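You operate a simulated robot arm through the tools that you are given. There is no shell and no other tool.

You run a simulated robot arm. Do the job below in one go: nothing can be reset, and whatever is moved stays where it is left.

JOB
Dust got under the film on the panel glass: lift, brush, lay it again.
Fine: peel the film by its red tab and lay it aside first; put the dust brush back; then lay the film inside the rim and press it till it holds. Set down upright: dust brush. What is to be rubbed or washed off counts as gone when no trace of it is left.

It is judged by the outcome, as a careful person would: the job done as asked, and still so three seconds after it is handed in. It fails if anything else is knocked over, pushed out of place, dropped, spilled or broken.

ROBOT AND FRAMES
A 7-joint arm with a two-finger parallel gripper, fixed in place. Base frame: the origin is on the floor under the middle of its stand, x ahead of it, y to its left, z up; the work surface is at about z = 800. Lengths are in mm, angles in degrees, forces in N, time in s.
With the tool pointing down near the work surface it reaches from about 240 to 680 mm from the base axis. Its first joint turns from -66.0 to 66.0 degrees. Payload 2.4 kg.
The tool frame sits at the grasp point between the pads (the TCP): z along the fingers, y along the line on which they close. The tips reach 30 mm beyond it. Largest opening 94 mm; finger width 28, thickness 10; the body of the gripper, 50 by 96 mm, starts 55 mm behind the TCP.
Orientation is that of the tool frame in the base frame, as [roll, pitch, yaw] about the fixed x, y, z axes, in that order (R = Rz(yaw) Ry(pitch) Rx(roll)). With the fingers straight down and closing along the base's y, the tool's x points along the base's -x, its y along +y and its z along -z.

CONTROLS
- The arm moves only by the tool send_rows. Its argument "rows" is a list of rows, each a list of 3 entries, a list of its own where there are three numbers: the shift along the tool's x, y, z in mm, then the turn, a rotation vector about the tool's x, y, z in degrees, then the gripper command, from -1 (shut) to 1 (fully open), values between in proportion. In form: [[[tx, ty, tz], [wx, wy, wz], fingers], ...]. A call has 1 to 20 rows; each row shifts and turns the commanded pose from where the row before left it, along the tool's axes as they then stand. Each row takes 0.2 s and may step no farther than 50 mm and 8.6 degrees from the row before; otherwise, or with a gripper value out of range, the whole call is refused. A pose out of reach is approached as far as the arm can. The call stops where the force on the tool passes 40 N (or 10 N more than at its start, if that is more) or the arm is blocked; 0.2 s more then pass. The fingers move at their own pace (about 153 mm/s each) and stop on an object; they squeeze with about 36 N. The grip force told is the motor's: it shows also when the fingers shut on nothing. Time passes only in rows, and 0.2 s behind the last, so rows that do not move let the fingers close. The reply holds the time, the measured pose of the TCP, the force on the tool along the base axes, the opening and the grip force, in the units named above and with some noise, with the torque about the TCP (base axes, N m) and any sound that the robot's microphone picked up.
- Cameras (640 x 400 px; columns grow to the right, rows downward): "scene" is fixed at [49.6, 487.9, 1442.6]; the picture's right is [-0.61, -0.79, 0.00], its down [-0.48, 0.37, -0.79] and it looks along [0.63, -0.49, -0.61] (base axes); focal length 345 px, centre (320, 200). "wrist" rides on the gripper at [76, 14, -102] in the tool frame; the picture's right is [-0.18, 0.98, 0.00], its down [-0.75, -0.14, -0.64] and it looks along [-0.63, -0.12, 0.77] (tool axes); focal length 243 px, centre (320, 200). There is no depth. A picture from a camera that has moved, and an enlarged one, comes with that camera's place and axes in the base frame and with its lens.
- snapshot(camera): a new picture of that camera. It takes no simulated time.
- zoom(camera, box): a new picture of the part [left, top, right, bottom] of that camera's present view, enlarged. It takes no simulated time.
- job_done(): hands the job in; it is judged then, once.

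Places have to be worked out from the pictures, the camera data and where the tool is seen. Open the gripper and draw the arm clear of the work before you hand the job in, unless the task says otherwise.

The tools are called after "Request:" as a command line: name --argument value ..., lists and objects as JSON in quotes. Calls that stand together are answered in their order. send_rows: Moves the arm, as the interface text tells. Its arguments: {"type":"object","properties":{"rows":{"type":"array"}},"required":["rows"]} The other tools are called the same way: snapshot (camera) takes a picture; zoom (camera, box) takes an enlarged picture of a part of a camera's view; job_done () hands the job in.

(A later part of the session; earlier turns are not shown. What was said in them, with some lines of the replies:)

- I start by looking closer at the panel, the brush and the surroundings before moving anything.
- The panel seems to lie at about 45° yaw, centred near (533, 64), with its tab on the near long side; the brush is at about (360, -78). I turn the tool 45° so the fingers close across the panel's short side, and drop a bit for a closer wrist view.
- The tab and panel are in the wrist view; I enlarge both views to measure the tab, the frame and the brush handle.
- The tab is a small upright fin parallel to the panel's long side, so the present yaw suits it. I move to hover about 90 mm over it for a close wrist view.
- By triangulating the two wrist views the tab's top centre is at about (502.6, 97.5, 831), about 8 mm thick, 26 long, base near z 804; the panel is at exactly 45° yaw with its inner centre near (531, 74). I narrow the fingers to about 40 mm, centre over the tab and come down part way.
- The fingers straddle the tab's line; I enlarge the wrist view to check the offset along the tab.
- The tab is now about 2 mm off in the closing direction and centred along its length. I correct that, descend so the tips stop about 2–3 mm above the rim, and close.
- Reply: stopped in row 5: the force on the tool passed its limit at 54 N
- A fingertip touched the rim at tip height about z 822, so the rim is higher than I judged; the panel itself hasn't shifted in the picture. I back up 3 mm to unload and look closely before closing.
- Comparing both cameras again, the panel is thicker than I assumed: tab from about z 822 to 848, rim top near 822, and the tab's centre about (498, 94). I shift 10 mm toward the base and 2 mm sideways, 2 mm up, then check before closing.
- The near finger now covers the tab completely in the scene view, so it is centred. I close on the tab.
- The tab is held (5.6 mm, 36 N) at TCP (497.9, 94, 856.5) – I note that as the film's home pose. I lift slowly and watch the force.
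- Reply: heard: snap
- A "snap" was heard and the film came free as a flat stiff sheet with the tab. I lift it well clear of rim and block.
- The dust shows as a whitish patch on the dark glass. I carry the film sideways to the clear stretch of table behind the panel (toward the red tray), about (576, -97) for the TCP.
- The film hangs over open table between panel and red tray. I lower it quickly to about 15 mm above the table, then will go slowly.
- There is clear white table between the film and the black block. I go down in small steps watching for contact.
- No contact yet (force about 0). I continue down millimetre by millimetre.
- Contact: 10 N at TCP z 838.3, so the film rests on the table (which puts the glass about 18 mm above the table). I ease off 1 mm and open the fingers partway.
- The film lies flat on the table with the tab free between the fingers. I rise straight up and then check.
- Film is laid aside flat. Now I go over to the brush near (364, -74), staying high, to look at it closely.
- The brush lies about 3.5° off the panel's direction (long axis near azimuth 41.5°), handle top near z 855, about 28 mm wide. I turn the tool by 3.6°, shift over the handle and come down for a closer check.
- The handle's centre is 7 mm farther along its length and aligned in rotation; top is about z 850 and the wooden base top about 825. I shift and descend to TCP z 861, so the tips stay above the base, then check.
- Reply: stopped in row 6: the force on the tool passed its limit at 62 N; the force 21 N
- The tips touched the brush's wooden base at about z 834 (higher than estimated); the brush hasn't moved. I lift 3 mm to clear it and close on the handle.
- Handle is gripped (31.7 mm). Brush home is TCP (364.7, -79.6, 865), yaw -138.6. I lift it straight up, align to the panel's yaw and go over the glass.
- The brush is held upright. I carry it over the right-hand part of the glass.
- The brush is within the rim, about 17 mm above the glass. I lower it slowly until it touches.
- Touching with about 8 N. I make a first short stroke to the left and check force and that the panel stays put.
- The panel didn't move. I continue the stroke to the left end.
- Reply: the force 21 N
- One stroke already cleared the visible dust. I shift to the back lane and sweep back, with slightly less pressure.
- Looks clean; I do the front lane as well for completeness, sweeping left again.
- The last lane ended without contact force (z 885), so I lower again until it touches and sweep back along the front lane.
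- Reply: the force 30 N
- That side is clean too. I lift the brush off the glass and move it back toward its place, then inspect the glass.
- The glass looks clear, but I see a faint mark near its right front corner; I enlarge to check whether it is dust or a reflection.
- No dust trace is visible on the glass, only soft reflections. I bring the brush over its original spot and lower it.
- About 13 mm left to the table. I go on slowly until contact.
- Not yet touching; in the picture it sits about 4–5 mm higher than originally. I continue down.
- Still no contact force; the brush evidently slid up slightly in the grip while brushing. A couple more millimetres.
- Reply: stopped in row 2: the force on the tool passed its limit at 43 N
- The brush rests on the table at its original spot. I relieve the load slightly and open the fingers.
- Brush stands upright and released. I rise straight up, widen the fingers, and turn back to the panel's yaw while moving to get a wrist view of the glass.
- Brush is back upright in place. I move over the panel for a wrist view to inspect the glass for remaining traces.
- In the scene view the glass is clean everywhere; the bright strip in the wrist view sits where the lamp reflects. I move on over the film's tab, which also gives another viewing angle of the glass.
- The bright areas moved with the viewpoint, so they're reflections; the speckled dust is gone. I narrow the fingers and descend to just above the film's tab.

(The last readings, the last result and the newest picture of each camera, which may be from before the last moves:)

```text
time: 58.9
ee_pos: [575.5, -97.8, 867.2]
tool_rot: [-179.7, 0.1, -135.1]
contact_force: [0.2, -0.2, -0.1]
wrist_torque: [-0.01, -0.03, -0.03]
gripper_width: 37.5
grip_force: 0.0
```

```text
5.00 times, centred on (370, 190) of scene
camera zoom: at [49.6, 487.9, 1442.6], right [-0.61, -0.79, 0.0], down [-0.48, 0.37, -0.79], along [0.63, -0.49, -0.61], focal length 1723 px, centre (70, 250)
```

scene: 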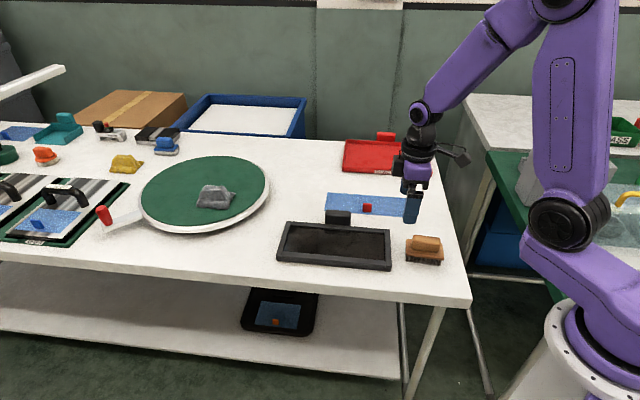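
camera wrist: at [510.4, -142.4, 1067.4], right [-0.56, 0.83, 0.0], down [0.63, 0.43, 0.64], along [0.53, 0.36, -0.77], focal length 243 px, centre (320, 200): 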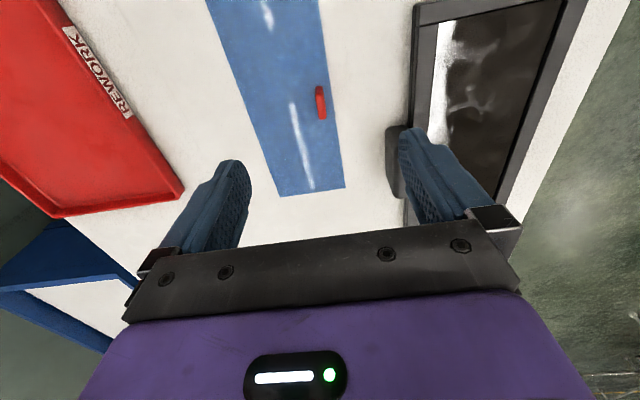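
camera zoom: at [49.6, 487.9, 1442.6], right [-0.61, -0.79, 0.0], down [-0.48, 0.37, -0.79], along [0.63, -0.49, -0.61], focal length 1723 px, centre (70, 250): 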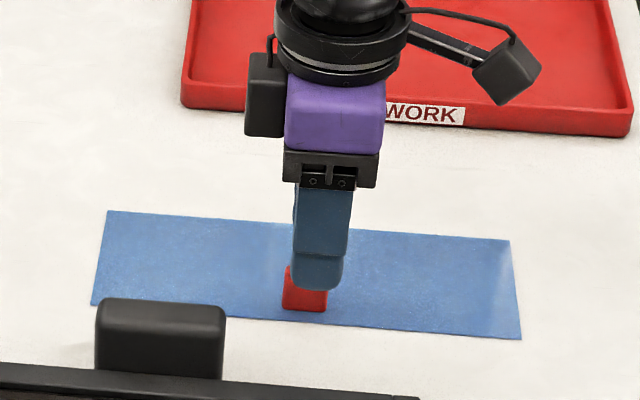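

The tab is within 2 mm of centre. I correct, descend to the grasp height and close.

Request:
send_rows --rows '[[[-1.6, 1, 0], [0, 0, 0], -0.2], [[0, 0, 10], [0, 0, 0], -0.2], [[0, 0, 10], [0, 0, 0], -0.2], [[0, 0, 7], [0, 0, 0], -0.2], [[0, 0, 0], [0, 0, 0], -0.2]]'

Request:
zoom --camera "wrist" --box '[240, 80, 400, 220]'

Request:
zoom --camera "scene" --box '[310, 150, 430, 230]'

```text
time: 60.1
ee_pos: [576.0, -93.4, 841.5]
tool_rot: [-179.9, 0.1, -134.9]
contact_force: [-0.5, 0.6, -0.3]
wrist_torque: [0.01, -0.01, 0.01]
gripper_width: 37.5
grip_force: 0.1
```

```text
2.86 times, centred on (320, 150) of wrist
camera zoom: at [512.2, -139.0, 943.0], right [-0.56, 0.83, 0.0], down [0.63, 0.43, 0.64], along [0.53, 0.36, -0.77], focal length 693 px, centre (320, 343)
```

zoom: 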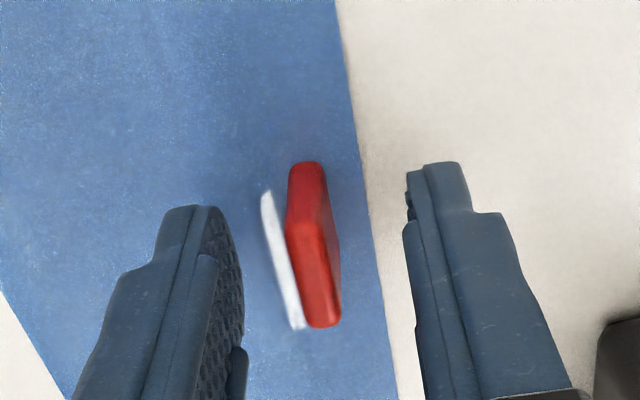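

```text
5.00 times, centred on (370, 190) of scene
camera zoom: at [49.6, 487.9, 1442.6], right [-0.61, -0.79, 0.0], down [-0.48, 0.37, -0.79], along [0.63, -0.49, -0.61], focal length 1723 px, centre (70, 250)
```

zoom: 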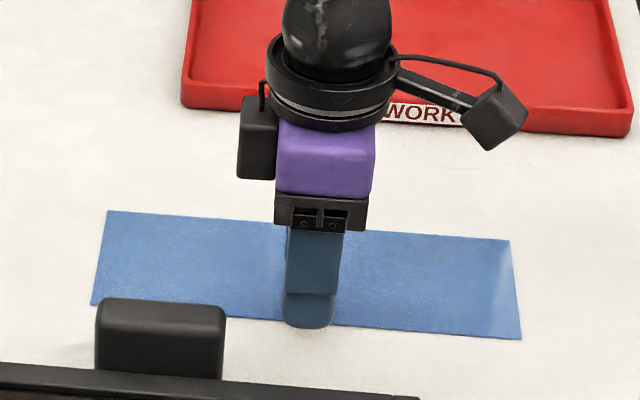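

Request:
send_rows --rows '[[[1.2, -1.6, 2], [0, 0, 0], -0.2], [[0, 0, 0], [0, 0, 0], -0.2], [[0, 0, 0], [0, 0, 0], -0.5], [[0, 0, 0], [0, 0, 0], -1], [[0, 0, 0], [0, 0, 0], -1], [[0, 0, 0], [0, 0, 0], -1]]'

Request:
zoom --camera "wrist" --box '[240, 80, 400, 220]'

Request:
zoom --camera "scene" --box '[310, 150, 430, 230]'

```text
time: 61.5
ee_pos: [576.7, -97.7, 838.8]
tool_rot: [-179.9, 0.1, -135.0]
contact_force: [0.0, -0.6, 0.2]
wrist_torque: [0.03, -0.01, 0.0]
gripper_width: 5.2
grip_force: 35.9
```

```text
2.86 times, centred on (320, 150) of wrist
camera zoom: at [512.3, -141.5, 941.3], right [-0.56, 0.83, 0.0], down [0.63, 0.43, 0.64], along [0.53, 0.36, -0.77], focal length 693 px, centre (320, 343)
```

zoom: 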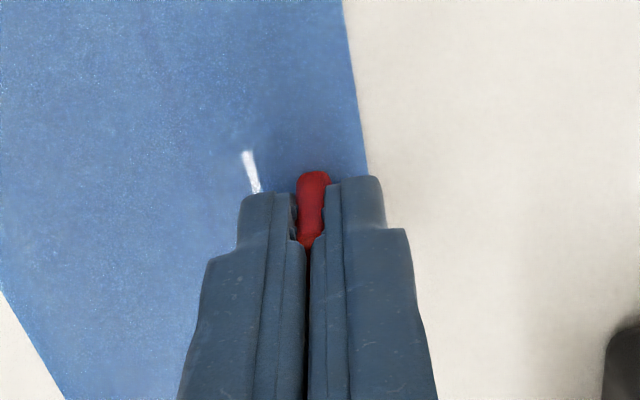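

```text
5.00 times, centred on (370, 190) of scene
camera zoom: at [49.6, 487.9, 1442.6], right [-0.61, -0.79, 0.0], down [-0.48, 0.37, -0.79], along [0.63, -0.49, -0.61], focal length 1723 px, centre (70, 250)
```

zoom: 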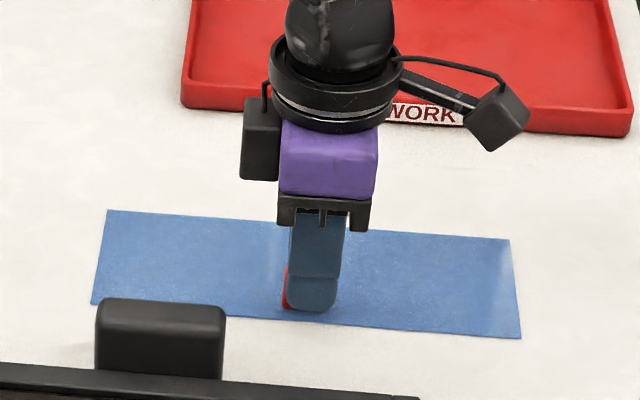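

The tab sits in the fingers exactly as at the first grasp (same pixel position), so returning to the home TCP pose should put the film in its old place. I lift it off the table.

Request:
send_rows --rows '[[[0, 0, -5], [0, 0, 0], -1], [[0, 0, -12], [0, 0, 0], -1], [[0, 0, -20], [0, 0, 0], -1], [[0, 0, -20], [0, 0, 0], -1], [[0, 0, -20], [0, 0, 0], -1], [[0, 0, -20], [0, 0, 0], -1], [[0, 0, -10], [0, 0, 0], -1], [[0, 0, 0], [0, 0, 0], -1]]'

Request:
snapshot --camera "scene"

Request:
snapshot --camera "wrist"

```text
time: 63.3
ee_pos: [575.9, -97.4, 944.8]
tool_rot: [-180.0, 0.1, -134.9]
contact_force: [-1.1, 0.3, 0.0]
wrist_torque: [-0.01, -0.01, 0.02]
gripper_width: 5.3
grip_force: 36.2
```

```text
taken
```

scene: 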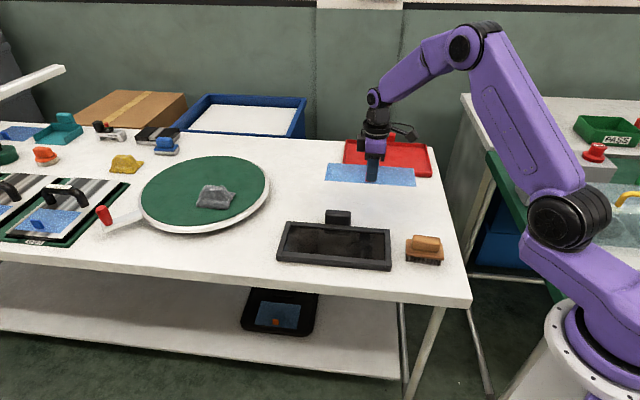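

```text
taken
camera wrist: at [512.4, -141.5, 1048.0], right [-0.56, 0.83, 0.0], down [0.63, 0.43, 0.64], along [0.53, 0.36, -0.77], focal length 243 px, centre (320, 200)
```

wrist: 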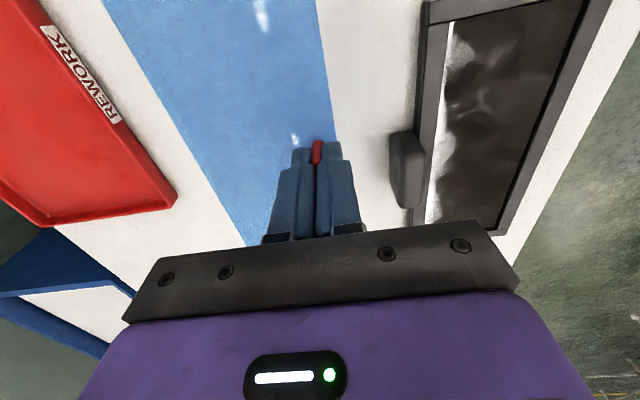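

One last check of the bare glass with the film out of the way, from both cameras.

Request:
zoom --camera "wrist" --box '[410, 0, 600, 235]'

Request:
zoom --camera "scene" --box '[275, 215, 395, 275]'

```text
1.70 times, centred on (505, 118) of wrist
camera zoom: at [512.4, -141.5, 1048.0], right [-0.56, 0.83, 0.0], down [0.63, 0.43, 0.64], along [0.53, 0.36, -0.77], focal length 413 px, centre (5, 340)
```

zoom: 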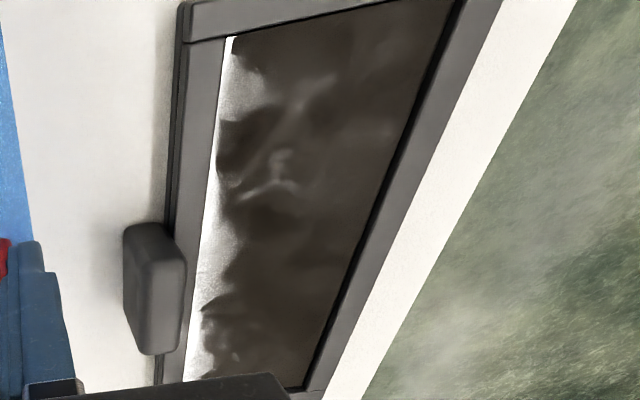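

```text
5.33 times, centred on (335, 245) of scene
camera zoom: at [49.6, 487.9, 1442.6], right [-0.61, -0.79, 0.0], down [-0.48, 0.37, -0.79], along [0.63, -0.49, -0.61], focal length 1838 px, centre (240, -40)
```

zoom: 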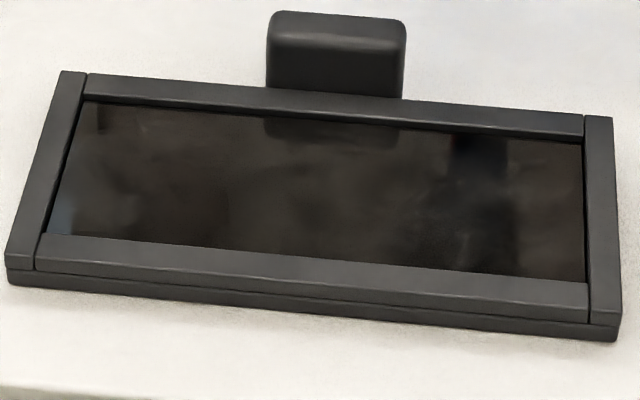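

Glass is clean. I carry the film back over the panel to the home x, y.

Request:
send_rows --rows '[[[-10, 23.8, 0], [0, 0, 0], -1], [[-10, 23.8, 0], [0, 0, 0], -1], [[-10, 23.8, 0], [0, 0, 0], -1], [[-10, 23.8, 0], [0, 0, 0], -1], [[-10, 23.8, 0], [0, 0, 0], -1], [[-10, 23.8, 0], [0, 0, 0], -1], [[-10, 23.8, 0], [0, 0, 0], -1], [[-10, 23.8, 0], [0, 0, 0], -1], [[0, 0, 0], [0, 0, 0], -1], [[0, 0, 0], [0, 0, 0], -1]]'

Request:
snapshot --camera "wrist"

Request:
snapshot --camera "scene"

```text
time: 65.5
ee_pos: [498.6, 95.1, 943.4]
tool_rot: [-179.9, 0.1, -135.1]
contact_force: [-0.1, 0.3, -0.2]
wrist_torque: [-0.02, -0.01, -0.02]
gripper_width: 5.3
grip_force: 36.3
```

```text
taken
camera wrist: at [433.9, 50.7, 1047.1], right [-0.56, 0.83, 0.0], down [0.63, 0.43, 0.64], along [0.53, 0.36, -0.77], focal length 243 px, centre (320, 200)
```

wrist: 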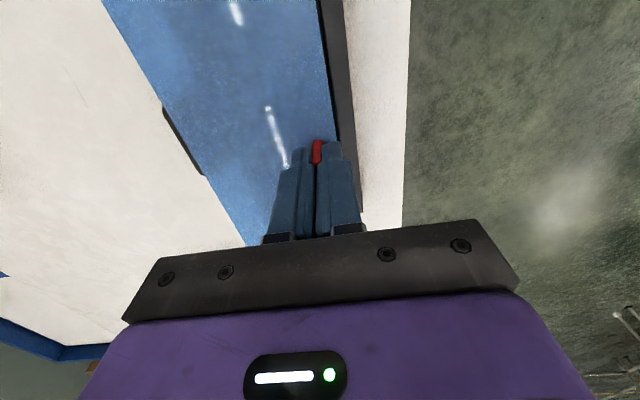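

```text
taken
```

scene: 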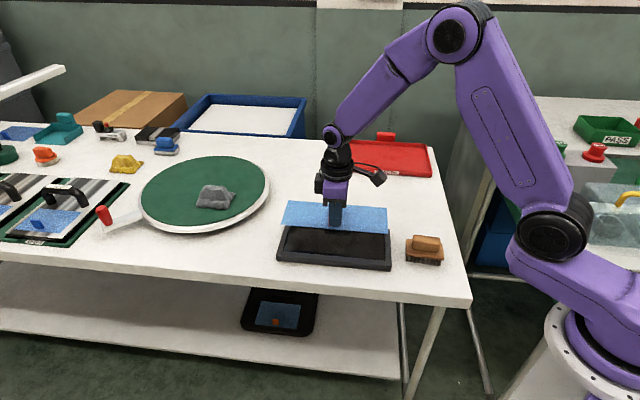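

The view matches the one just after the first lift almost exactly. I lower to about 10 mm above the glass and compare with the earlier picture at that height.

Request:
send_rows --rows '[[[0, 0, 20], [0, 0, 0], -1], [[0, 0, 20], [0, 0, 0], -1], [[0, 0, 20], [0, 0, 0], -1], [[0, 0, 15], [0, 0, 0], -1], [[0, 0, 0], [0, 0, 0], -1], [[0, 0, 0], [0, 0, 0], -1]]'

Request:
zoom --camera "scene" --box '[260, 180, 420, 280]'

Request:
zoom --camera "wrist" --box '[200, 0, 400, 220]'

```text
time: 66.9
ee_pos: [497.5, 94.7, 870.5]
tool_rot: [-179.9, 0.2, -135.0]
contact_force: [0.2, 0.0, -0.1]
wrist_torque: [0.02, 0.01, 0.02]
gripper_width: 5.3
grip_force: 35.6
```

```text
4.00 times, centred on (340, 230) of scene
camera zoom: at [49.6, 487.9, 1442.6], right [-0.61, -0.79, 0.0], down [-0.48, 0.37, -0.79], along [0.63, -0.49, -0.61], focal length 1378 px, centre (240, 80)
```

zoom: 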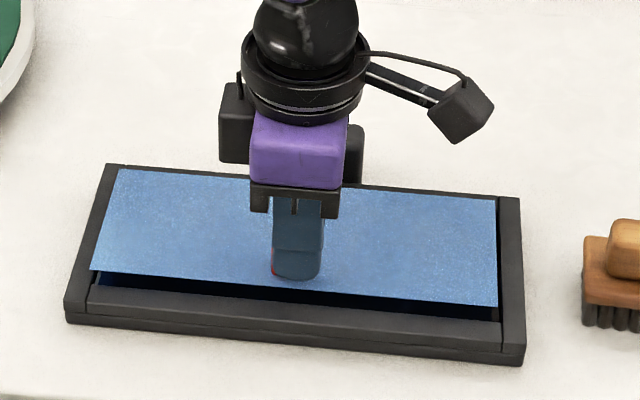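

```text
1.82 times, centred on (300, 110) of wrist
camera zoom: at [433.5, 51.0, 973.0], right [-0.56, 0.83, 0.0], down [0.63, 0.43, 0.64], along [0.53, 0.36, -0.77], focal length 441 px, centre (356, 364)
```

zoom: 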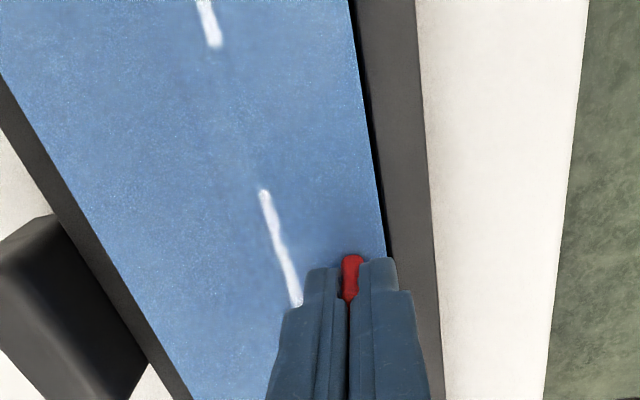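

Compared with the earlier picture the film seems shifted about 2 mm to the left (away from the base along the panel). I go down to just above the rim and check the gaps at both ends enlarged.

Request:
send_rows --rows '[[[0, 0, 3], [0, 0, 0], -1], [[0, 0, 3], [0, 0, 0], -1], [[0, 0, 0], [0, 0, 0], -1], [[0, 0, 0], [0, 0, 0], -1]]'

Request:
zoom --camera "scene" --box '[272, 215, 322, 265]'

Request:
zoom --camera "scene" --box '[350, 220, 400, 270]'

Request:
zoom --camera "wrist" --box '[240, 0, 400, 150]'

```text
time: 67.9
ee_pos: [498.4, 94.3, 864.2]
tool_rot: [-179.9, 0.1, -135.0]
contact_force: [-0.1, 0.3, -0.6]
wrist_torque: [0.0, -0.03, 0.01]
gripper_width: 5.4
grip_force: 35.9
```

```text
8.00 times, centred on (297, 240) of scene
camera zoom: at [49.6, 487.9, 1442.6], right [-0.61, -0.79, 0.0], down [-0.48, 0.37, -0.79], along [0.63, -0.49, -0.61], focal length 2756 px, centre (504, -120)
```

zoom: 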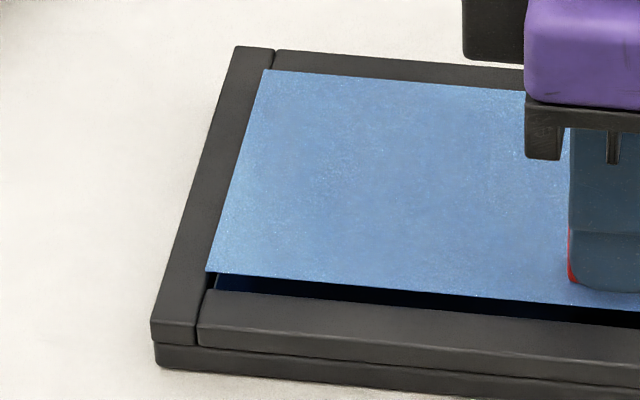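

```text
8.00 times, centred on (375, 245) of scene
camera zoom: at [49.6, 487.9, 1442.6], right [-0.61, -0.79, 0.0], down [-0.48, 0.37, -0.79], along [0.63, -0.49, -0.61], focal length 2756 px, centre (-120, -160)
```

zoom: 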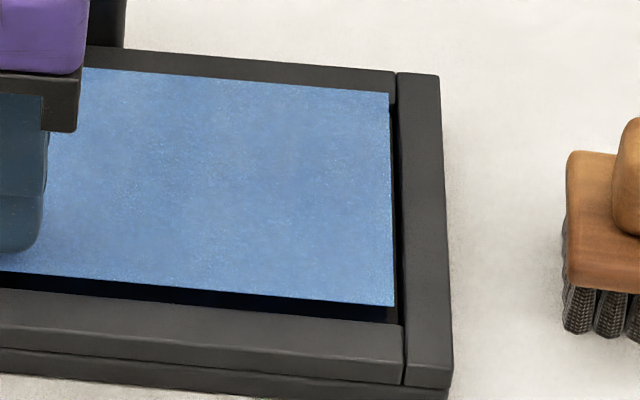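

```text
2.67 times, centred on (320, 75) of wrist
camera zoom: at [433.9, 50.3, 967.0], right [-0.56, 0.83, 0.0], down [0.63, 0.43, 0.64], along [0.53, 0.36, -0.77], focal length 647 px, centre (320, 533)
```

zoom: 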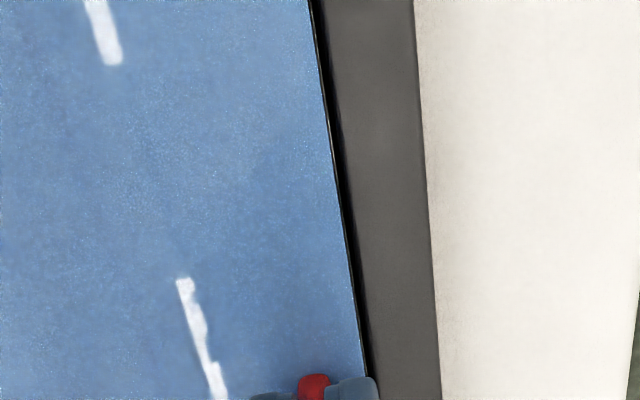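

The film overlaps the left bar by roughly 1.6 mm and leaves about 2.3 mm at the right, so it needs about 2 mm toward the base. I shift it by that and look again, also at the long sides.

Request:
send_rows --rows '[[[1.9, 0, 0], [0, 0, 0], -1], [[0, 0, 0], [0, 0, 0], -1], [[0, 0, 0], [0, 0, 0], -1]]'

Request:
zoom --camera "scene" --box '[272, 215, 322, 265]'

Request:
zoom --camera "scene" --box '[350, 220, 400, 270]'

Request:
zoom --camera "wrist" --box '[90, 0, 260, 240]'

Request:
zoom --camera "wrist" --box '[280, 0, 400, 150]'

```text
time: 68.7
ee_pos: [495.9, 93.2, 863.6]
tool_rot: [-179.9, 0.1, -135.0]
contact_force: [0.8, 0.1, -0.4]
wrist_torque: [0.0, 0.02, -0.03]
gripper_width: 5.3
grip_force: 36.1
```

```text
8.00 times, centred on (297, 240) of scene
camera zoom: at [49.6, 487.9, 1442.6], right [-0.61, -0.79, 0.0], down [-0.48, 0.37, -0.79], along [0.63, -0.49, -0.61], focal length 2756 px, centre (504, -120)
```

zoom: 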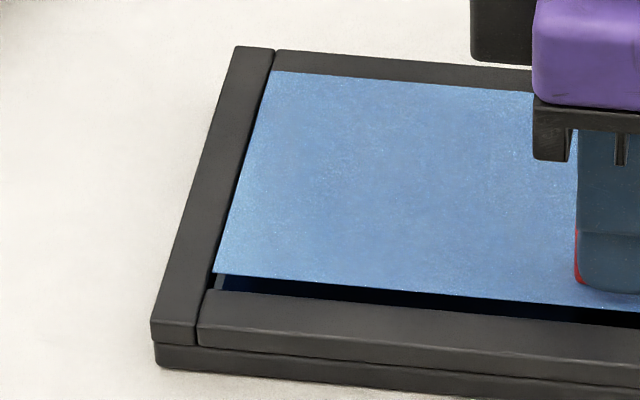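

```text
8.00 times, centred on (375, 245) of scene
camera zoom: at [49.6, 487.9, 1442.6], right [-0.61, -0.79, 0.0], down [-0.48, 0.37, -0.79], along [0.63, -0.49, -0.61], focal length 2756 px, centre (-120, -160)
```

zoom: 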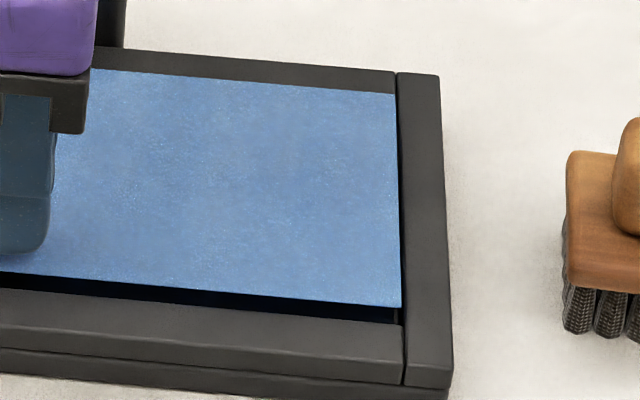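

```text
1.67 times, centred on (175, 120) of wrist
camera zoom: at [432.4, 48.7, 966.6], right [-0.56, 0.83, 0.0], down [0.63, 0.43, 0.64], along [0.53, 0.36, -0.77], focal length 404 px, centre (562, 333)
```

zoom: 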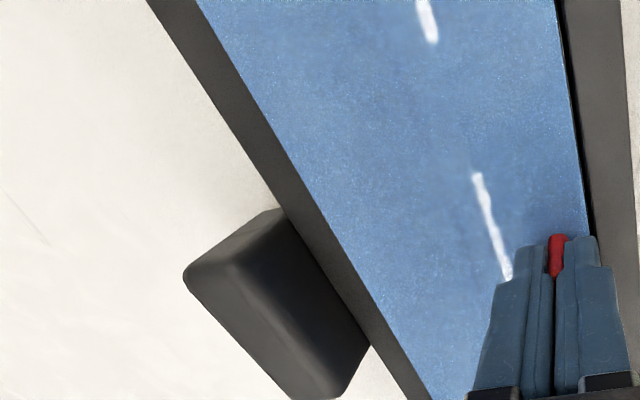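

```text
2.67 times, centred on (340, 75) of wrist
camera zoom: at [432.4, 48.7, 966.6], right [-0.56, 0.83, 0.0], down [0.63, 0.43, 0.64], along [0.53, 0.36, -0.77], focal length 647 px, centre (267, 533)
```

zoom: 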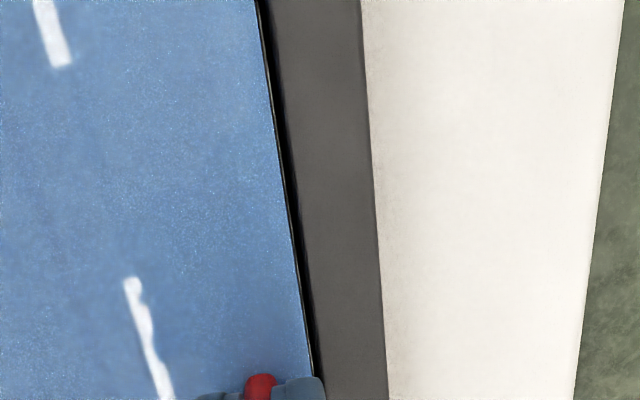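

Now the end gaps look about even (about 1 mm left, 0.5 mm right) and the long sides are about centred too. I lower the film into the rim in small steps.

Request:
send_rows --rows '[[[-0.2, 0, 1.5], [0, 0, 0], -1], [[0, 0, 1.5], [0, 0, 0], -1], [[0, 0, 1], [0, 0, 0], -1], [[0, 0, 1], [0, 0, 0], -1], [[0, 0, 0], [0, 0, 0], -1]]'

Request:
zoom --camera "scene" --box '[272, 215, 322, 265]'

Request:
zoom --camera "scene" --box '[350, 220, 400, 270]'

```text
time: 69.9
ee_pos: [496.5, 93.2, 859.7]
tool_rot: [-179.8, 0.1, -135.0]
contact_force: [1.2, -0.3, 0.0]
wrist_torque: [-0.02, -0.01, 0.02]
gripper_width: 5.3
grip_force: 36.3
```

```text
8.00 times, centred on (297, 240) of scene
camera zoom: at [49.6, 487.9, 1442.6], right [-0.61, -0.79, 0.0], down [-0.48, 0.37, -0.79], along [0.63, -0.49, -0.61], focal length 2756 px, centre (504, -120)
```

zoom: 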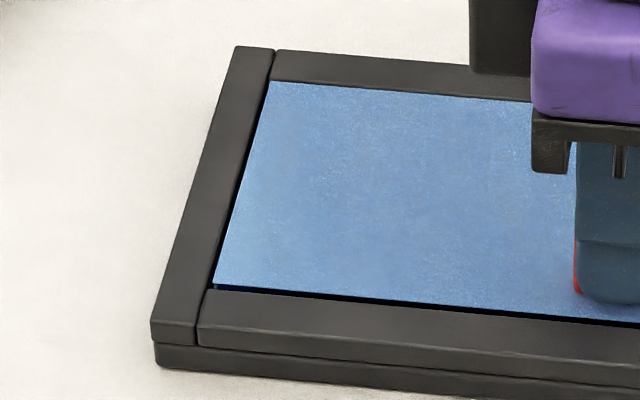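

```text
8.00 times, centred on (375, 245) of scene
camera zoom: at [49.6, 487.9, 1442.6], right [-0.61, -0.79, 0.0], down [-0.48, 0.37, -0.79], along [0.63, -0.49, -0.61], focal length 2756 px, centre (-120, -160)
```

zoom: 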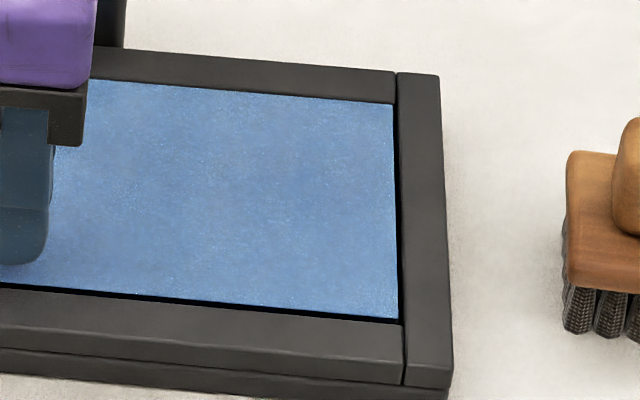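

The film is level with the rim with no contact; a hair more room on the right, so I nudge 0.5 mm that way and continue down.

Request:
send_rows --rows '[[[0.5, 0, 0.5], [0, 0, 0], -1], [[0, 0, 1], [0, 0, 0], -1], [[0, 0, 1], [0, 0, 0], -1], [[0, 0, 0], [0, 0, 0], -1]]'

Request:
zoom --camera "scene" --box '[272, 215, 322, 265]'

Request:
zoom --camera "scene" --box '[350, 220, 400, 270]'

```text
time: 70.9
ee_pos: [495.3, 92.0, 856.5]
tool_rot: [-179.8, 0.1, -135.1]
contact_force: [0.0, 3.4, 3.0]
wrist_torque: [0.06, 0.03, 0.0]
gripper_width: 5.3
grip_force: 35.6
heard: snap
```

```text
8.00 times, centred on (297, 240) of scene
camera zoom: at [49.5, 488.0, 1442.5], right [-0.61, -0.79, 0.0], down [-0.48, 0.37, -0.79], along [0.63, -0.49, -0.61], focal length 2756 px, centre (504, -120)
```

zoom: 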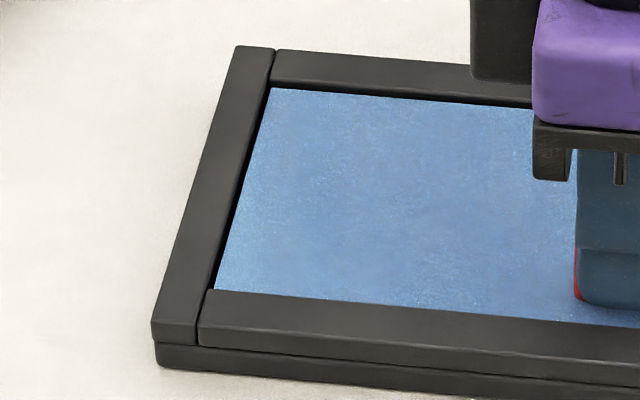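

```text
8.00 times, centred on (375, 245) of scene
camera zoom: at [49.5, 488.0, 1442.5], right [-0.61, -0.79, 0.0], down [-0.48, 0.37, -0.79], along [0.63, -0.49, -0.61], focal length 2756 px, centre (-120, -160)
```

zoom: 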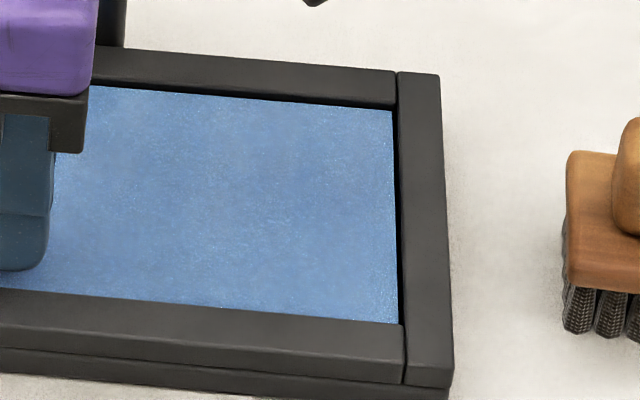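

A "snap" was heard and the film sits inside the rim with even gaps. I press down a bit more through the tab to make sure it holds.

Request:
send_rows --rows '[[[0, 0, 0.7], [0, 0, 0], -1], [[0, 0, 0.7], [0, 0, 0], -1], [[0, 0, 0], [0, 0, 0], -1], [[0, 0, 0], [0, 0, 0], -1]]'

```text
time: 71.9
ee_pos: [495.1, 92.0, 855.0]
tool_rot: [-179.8, 0.2, -134.9]
contact_force: [-11.3, 2.8, 37.8]
wrist_torque: [0.09, 0.2, 0.03]
gripper_width: 5.5
grip_force: 35.7
```

Pressed with about 38 N. I relieve the load and open the fingers to release the tab.

Request:
send_rows --rows '[[[0, 0, -1], [0, 0, 0], -1], [[0, 0, -0.7], [0, 0, 0], -1], [[0, 0, 0], [0, 0, 0], -0.7], [[0, 0, 0], [0, 0, 0], -0.5], [[0, 0, 0], [0, 0, 0], -0.5]]'

Request:
zoom --camera "wrist" --box '[240, 80, 400, 220]'

Request:
zoom --camera "scene" --box '[270, 195, 400, 280]'

```text
time: 73.1
ee_pos: [497.0, 93.0, 857.7]
tool_rot: [-179.9, 0.1, -135.0]
contact_force: [0.1, 0.3, 0.6]
wrist_torque: [0.0, -0.01, 0.03]
gripper_width: 23.7
grip_force: 0.0
```

```text
2.86 times, centred on (320, 150) of wrist
camera zoom: at [432.4, 48.0, 959.7], right [-0.56, 0.83, 0.0], down [0.63, 0.43, 0.64], along [0.53, 0.36, -0.77], focal length 693 px, centre (320, 343)
```

zoom: 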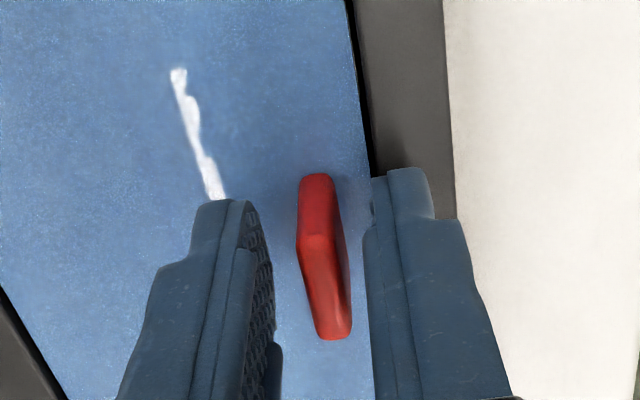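

```text
4.71 times, centred on (335, 238) of scene
camera zoom: at [49.6, 487.9, 1442.6], right [-0.61, -0.79, 0.0], down [-0.48, 0.37, -0.79], along [0.63, -0.49, -0.61], focal length 1622 px, centre (249, 24)
```

zoom: 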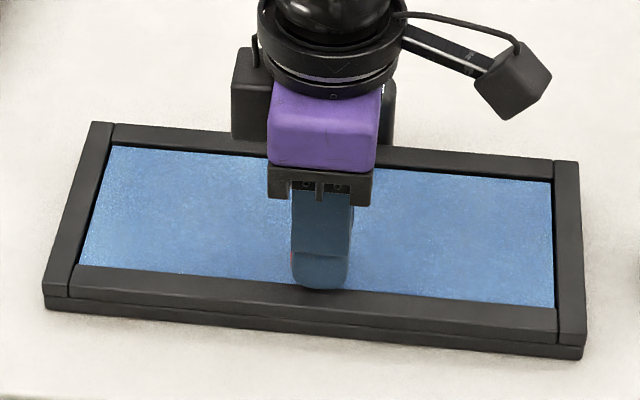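

The tab is free and the film lies inside the rim like before. I rise straight up, then shut the fingers to press on the film's middle.

Request:
send_rows --rows '[[[0, 0, -8], [0, 0, 0], -0.5], [[0, 0, -20], [0, 0, 0], -0.5], [[0, 0, -25], [0, 0, 0], -0.5], [[0, 0, -10], [0, 0, 0], -1], [[0, -15, 0], [0, 0, 0], -1], [[0, -20, 0], [0, 0, 0], -1], [[0, 0, 0], [0, 0, 0], -1]]'

Request:
snapshot --camera "wrist"

Request:
zoom --camera "scene" --box '[270, 195, 400, 280]'

```text
time: 74.7
ee_pos: [521.5, 68.3, 919.6]
tool_rot: [179.9, 0.1, -134.9]
contact_force: [0.5, 0.0, -0.4]
wrist_torque: [-0.01, 0.01, 0.0]
gripper_width: 0.0
grip_force: 32.7
```

```text
taken
camera wrist: at [458.0, 24.1, 1022.6], right [-0.56, 0.83, 0.0], down [0.63, 0.43, 0.64], along [0.53, 0.36, -0.77], focal length 243 px, centre (320, 200)
```

wrist: 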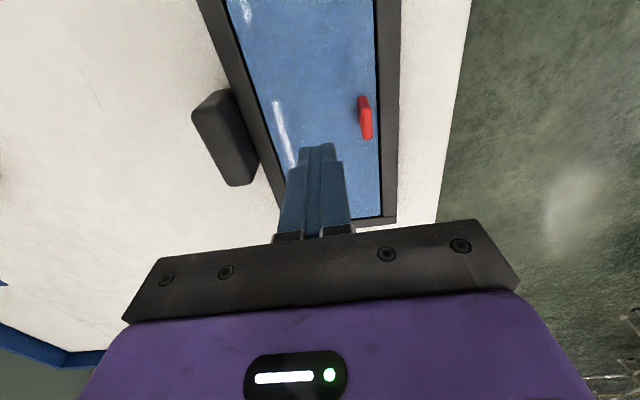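

```text
4.71 times, centred on (335, 238) of scene
camera zoom: at [49.6, 487.9, 1442.6], right [-0.61, -0.79, 0.0], down [-0.48, 0.37, -0.79], along [0.63, -0.49, -0.61], focal length 1622 px, centre (249, 24)
```

zoom: 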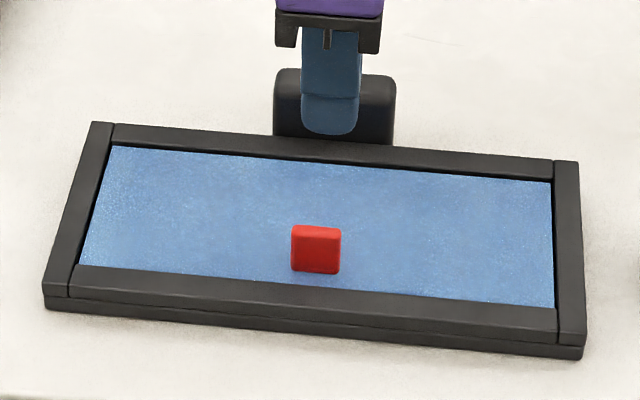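

The film lies flat within the rim. I press with the shut fingertips on its middle, coming down gently.

Request:
send_rows --rows '[[[0, 0, 20], [0, 0, 0], -1], [[0, 0, 20], [0, 0, 0], -1], [[0, 0, 15], [0, 0, 0], -1], [[0, 0, 8], [0, 0, 0], -1], [[0, 0, 2], [0, 0, 0], -1], [[0, 0, 2], [0, 0, 0], -1], [[0, 0, 0], [0, 0, 0], -1]]'

```text
time: 76.3
ee_pos: [521.9, 69.0, 853.9]
tool_rot: [-179.8, 0.1, -135.1]
contact_force: [0.9, 0.2, 0.1]
wrist_torque: [0.01, 0.04, 0.02]
gripper_width: 0.0
grip_force: 33.4
```

Request:
send_rows --rows '[[[0, 0, 1.5], [0, 0, 0], -1], [[0, 0, 1], [0, 0, 0], -1], [[0, 0, 1], [0, 0, 0], -1], [[0, 0, 0.7], [0, 0, 0], -1], [[0, 0, 0], [0, 0, 0], -1]]'

```text
time: 77.4
ee_pos: [521.8, 67.1, 850.5]
tool_rot: [-179.8, 0.2, -135.0]
contact_force: [-5.1, -0.7, 11.7]
wrist_torque: [-0.05, 0.18, -0.01]
gripper_width: 0.0
grip_force: 33.0
stopped in row 5: the force on the tool passed its limit at 41 N (the readings are from after the stop); the commanded pose is now the measured one
```

Pressed the middle with up to 41 N. I also press near the left and right ends for an even hold; first the left.

Request:
send_rows --rows '[[[0, 0, -12], [0, 0, 0], -1], [[-25, 0, 0], [0, 0, 0], -1], [[-25, 0, 0], [0, 0, 0], -1], [[-25, 0, 0], [0, 0, 0], -1], [[0, 0, 5], [0, 0, 0], -1], [[0, 0, 5], [0, 0, 0], -1], [[0, 0, 1], [0, 0, 0], -1], [[0, 0, 1], [0, 0, 0], -1], [[0, 0, 0], [0, 0, 0], -1]]'

```text
time: 79.4
ee_pos: [575.6, 120.3, 851.1]
tool_rot: [-179.7, 0.1, -135.0]
contact_force: [-3.5, 1.1, 6.7]
wrist_torque: [0.03, 0.14, -0.03]
gripper_width: 0.0
grip_force: 32.8
```

Request:
send_rows --rows '[[[0, 0, 0.8], [0, 0, 0], -1], [[0, 0, 0], [0, 0, 0], -1], [[0, 0, -12], [0, 0, 0], -1], [[25, 0, 0], [0, 0, 0], -1], [[25, 0, 0], [0, 0, 0], -1], [[25, 0, 0], [0, 0, 0], -1], [[25, 0, 0], [0, 0, 0], -1], [[25, 0, 0], [0, 0, 0], -1], [[25, 0, 0], [0, 0, 0], -1], [[0, 0, 5], [0, 0, 0], -1], [[0, 0, 5], [0, 0, 0], -1], [[0, 0, 1], [0, 0, 0], -1], [[0, 0, 0], [0, 0, 0], -1]]'

```text
time: 82.2
ee_pos: [468.7, 16.3, 849.9]
tool_rot: [-179.6, 0.3, -135.0]
contact_force: [-6.6, 0.6, 29.9]
wrist_torque: [0.01, 0.27, 0.01]
gripper_width: 0.0
grip_force: 32.8
```

The right end is pressed too (30 N). I lift off, open the gripper and draw the arm clear, then check everything.

Request:
send_rows --rows '[[[0, 0, -6], [0, 0, 0], -1], [[0, 0, -20], [0, 0, 0], -1], [[0, 0, -30], [0, 0, 0], -1], [[0, 0, -40], [0, 0, 0], -1], [[0, 0, -40], [0, 0, 0], 0], [[20, -10, -40], [0, 0, 0], 1], [[30, -20, -30], [0, 0, 0], 1], [[30, -20, -20], [0, 0, 0], 1], [[0, 0, 0], [0, 0, 0], 1]]'

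Request:
snapshot --camera "scene"

Request:
zoom --camera "scene" --box '[270, 195, 460, 290]'

Request:
snapshot --camera "wrist"

```text
time: 84.2
ee_pos: [445.7, -76.7, 1075.9]
tool_rot: [-179.8, 0.3, -135.0]
contact_force: [0.4, -0.1, -1.1]
wrist_torque: [0.01, 0.02, 0.02]
gripper_width: 94.0
grip_force: 0.1
```

```text
taken
```

scene: 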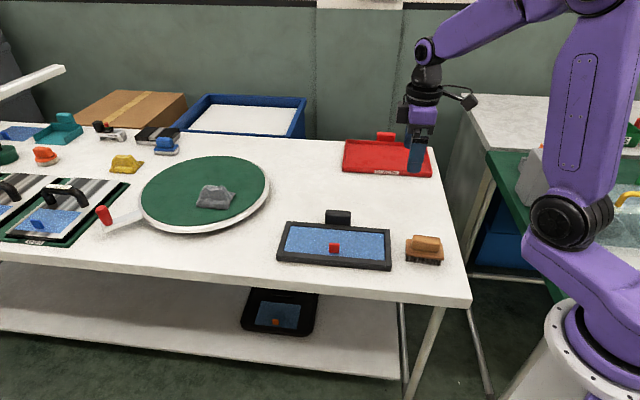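

```text
3.37 times, centred on (365, 242) of scene
camera zoom: at [49.6, 487.9, 1442.6], right [-0.61, -0.79, 0.0], down [-0.48, 0.37, -0.79], along [0.63, -0.49, -0.61], focal length 1161 px, centre (168, 57)
```

zoom: 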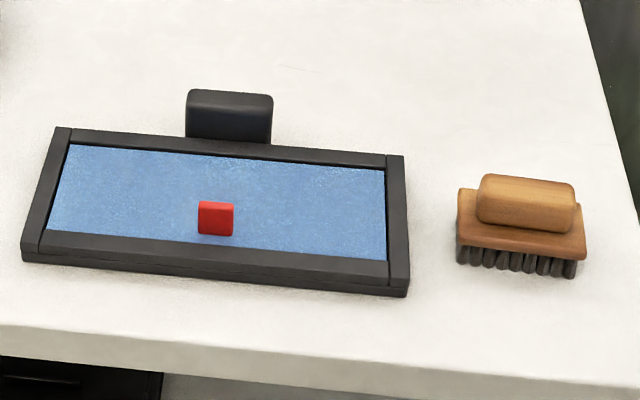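

```text
taken
camera wrist: at [382.2, -120.1, 1178.3], right [-0.56, 0.83, 0.0], down [0.63, 0.43, 0.65], along [0.53, 0.36, -0.76], focal length 243 px, centre (320, 200)
```

wrist: 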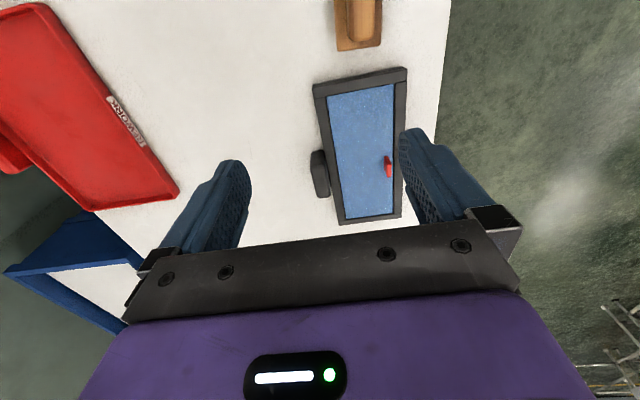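

Everything looks in place: film flat in the rim, brush upright at its spot. One last enlarged look at the film's edges before handing in.

Request:
zoom --camera "scene" --box '[270, 205, 400, 280]'

Request:
zoom --camera "wrist" --box '[300, 60, 420, 230]'

```text
4.92 times, centred on (335, 242) of scene
camera zoom: at [49.6, 487.9, 1442.6], right [-0.61, -0.79, 0.0], down [-0.48, 0.37, -0.79], along [0.63, -0.49, -0.61], focal length 1696 px, centre (246, -9)
```

zoom: 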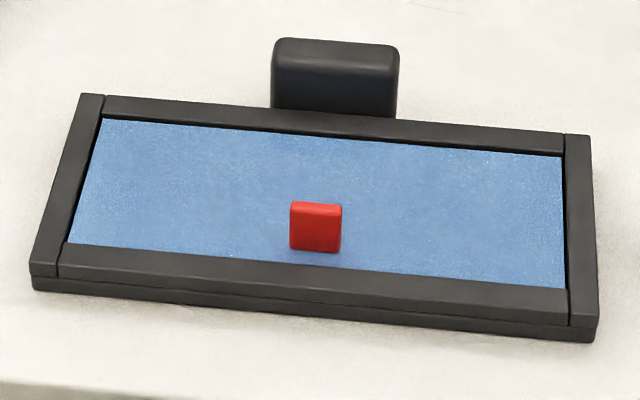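

```text
2.35 times, centred on (360, 145) of wrist
camera zoom: at [382.2, -120.1, 1178.3], right [-0.56, 0.83, 0.0], down [0.63, 0.43, 0.65], along [0.53, 0.36, -0.76], focal length 571 px, centre (226, 329)
```

zoom: 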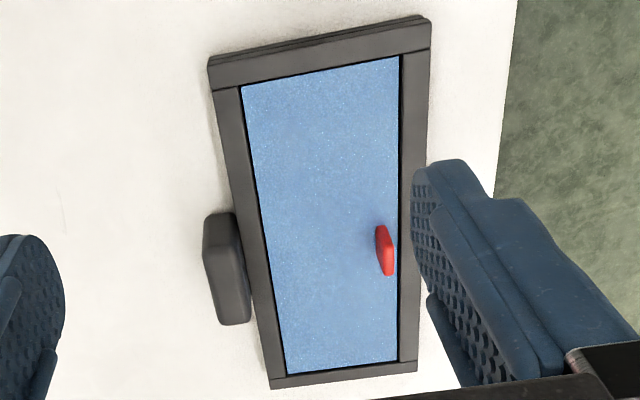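

The film lies flat inside the rim just as at the start, the brush stands in its place, the gripper is open and the arm is clear. I hand the job in.

Request:
job_done

```text
The job is handed in.
```

I peeled off the film, brushed the glass clean and laid the film back inside the rim. The job is handed in, but I don't have the verdict.

- **Film off:** It came free by its red tab with a snap. I laid it flat on the open table behind the panel while I brushed.
- **Dust:** I brushed the glass in three overlapping lanes. No trace showed in the scene camera afterwards. The wrist camera showed bright areas, but they moved with the viewpoint, so I took them as lamp reflections.
- **Brush:** It stands upright at its original spot, within a millimetre or two.
- **Film back on:** It snapped when it reached the glass. I then pressed it through the tab (38 N), at the middle (up to 41 N) and near both ends. I did not tug the tab to test the hold.

Twice my first height estimate was too low, so the fingertips touched down harder than I meant: once on the panel rim (54 N) and once on the brush's wooden base (62 N). Nothing visibly moved either time. Setting the brush back down also passed the force limit, at 43 N.

I saw nothing else disturbed in the final pictures. The gripper is open and the arm is clear.
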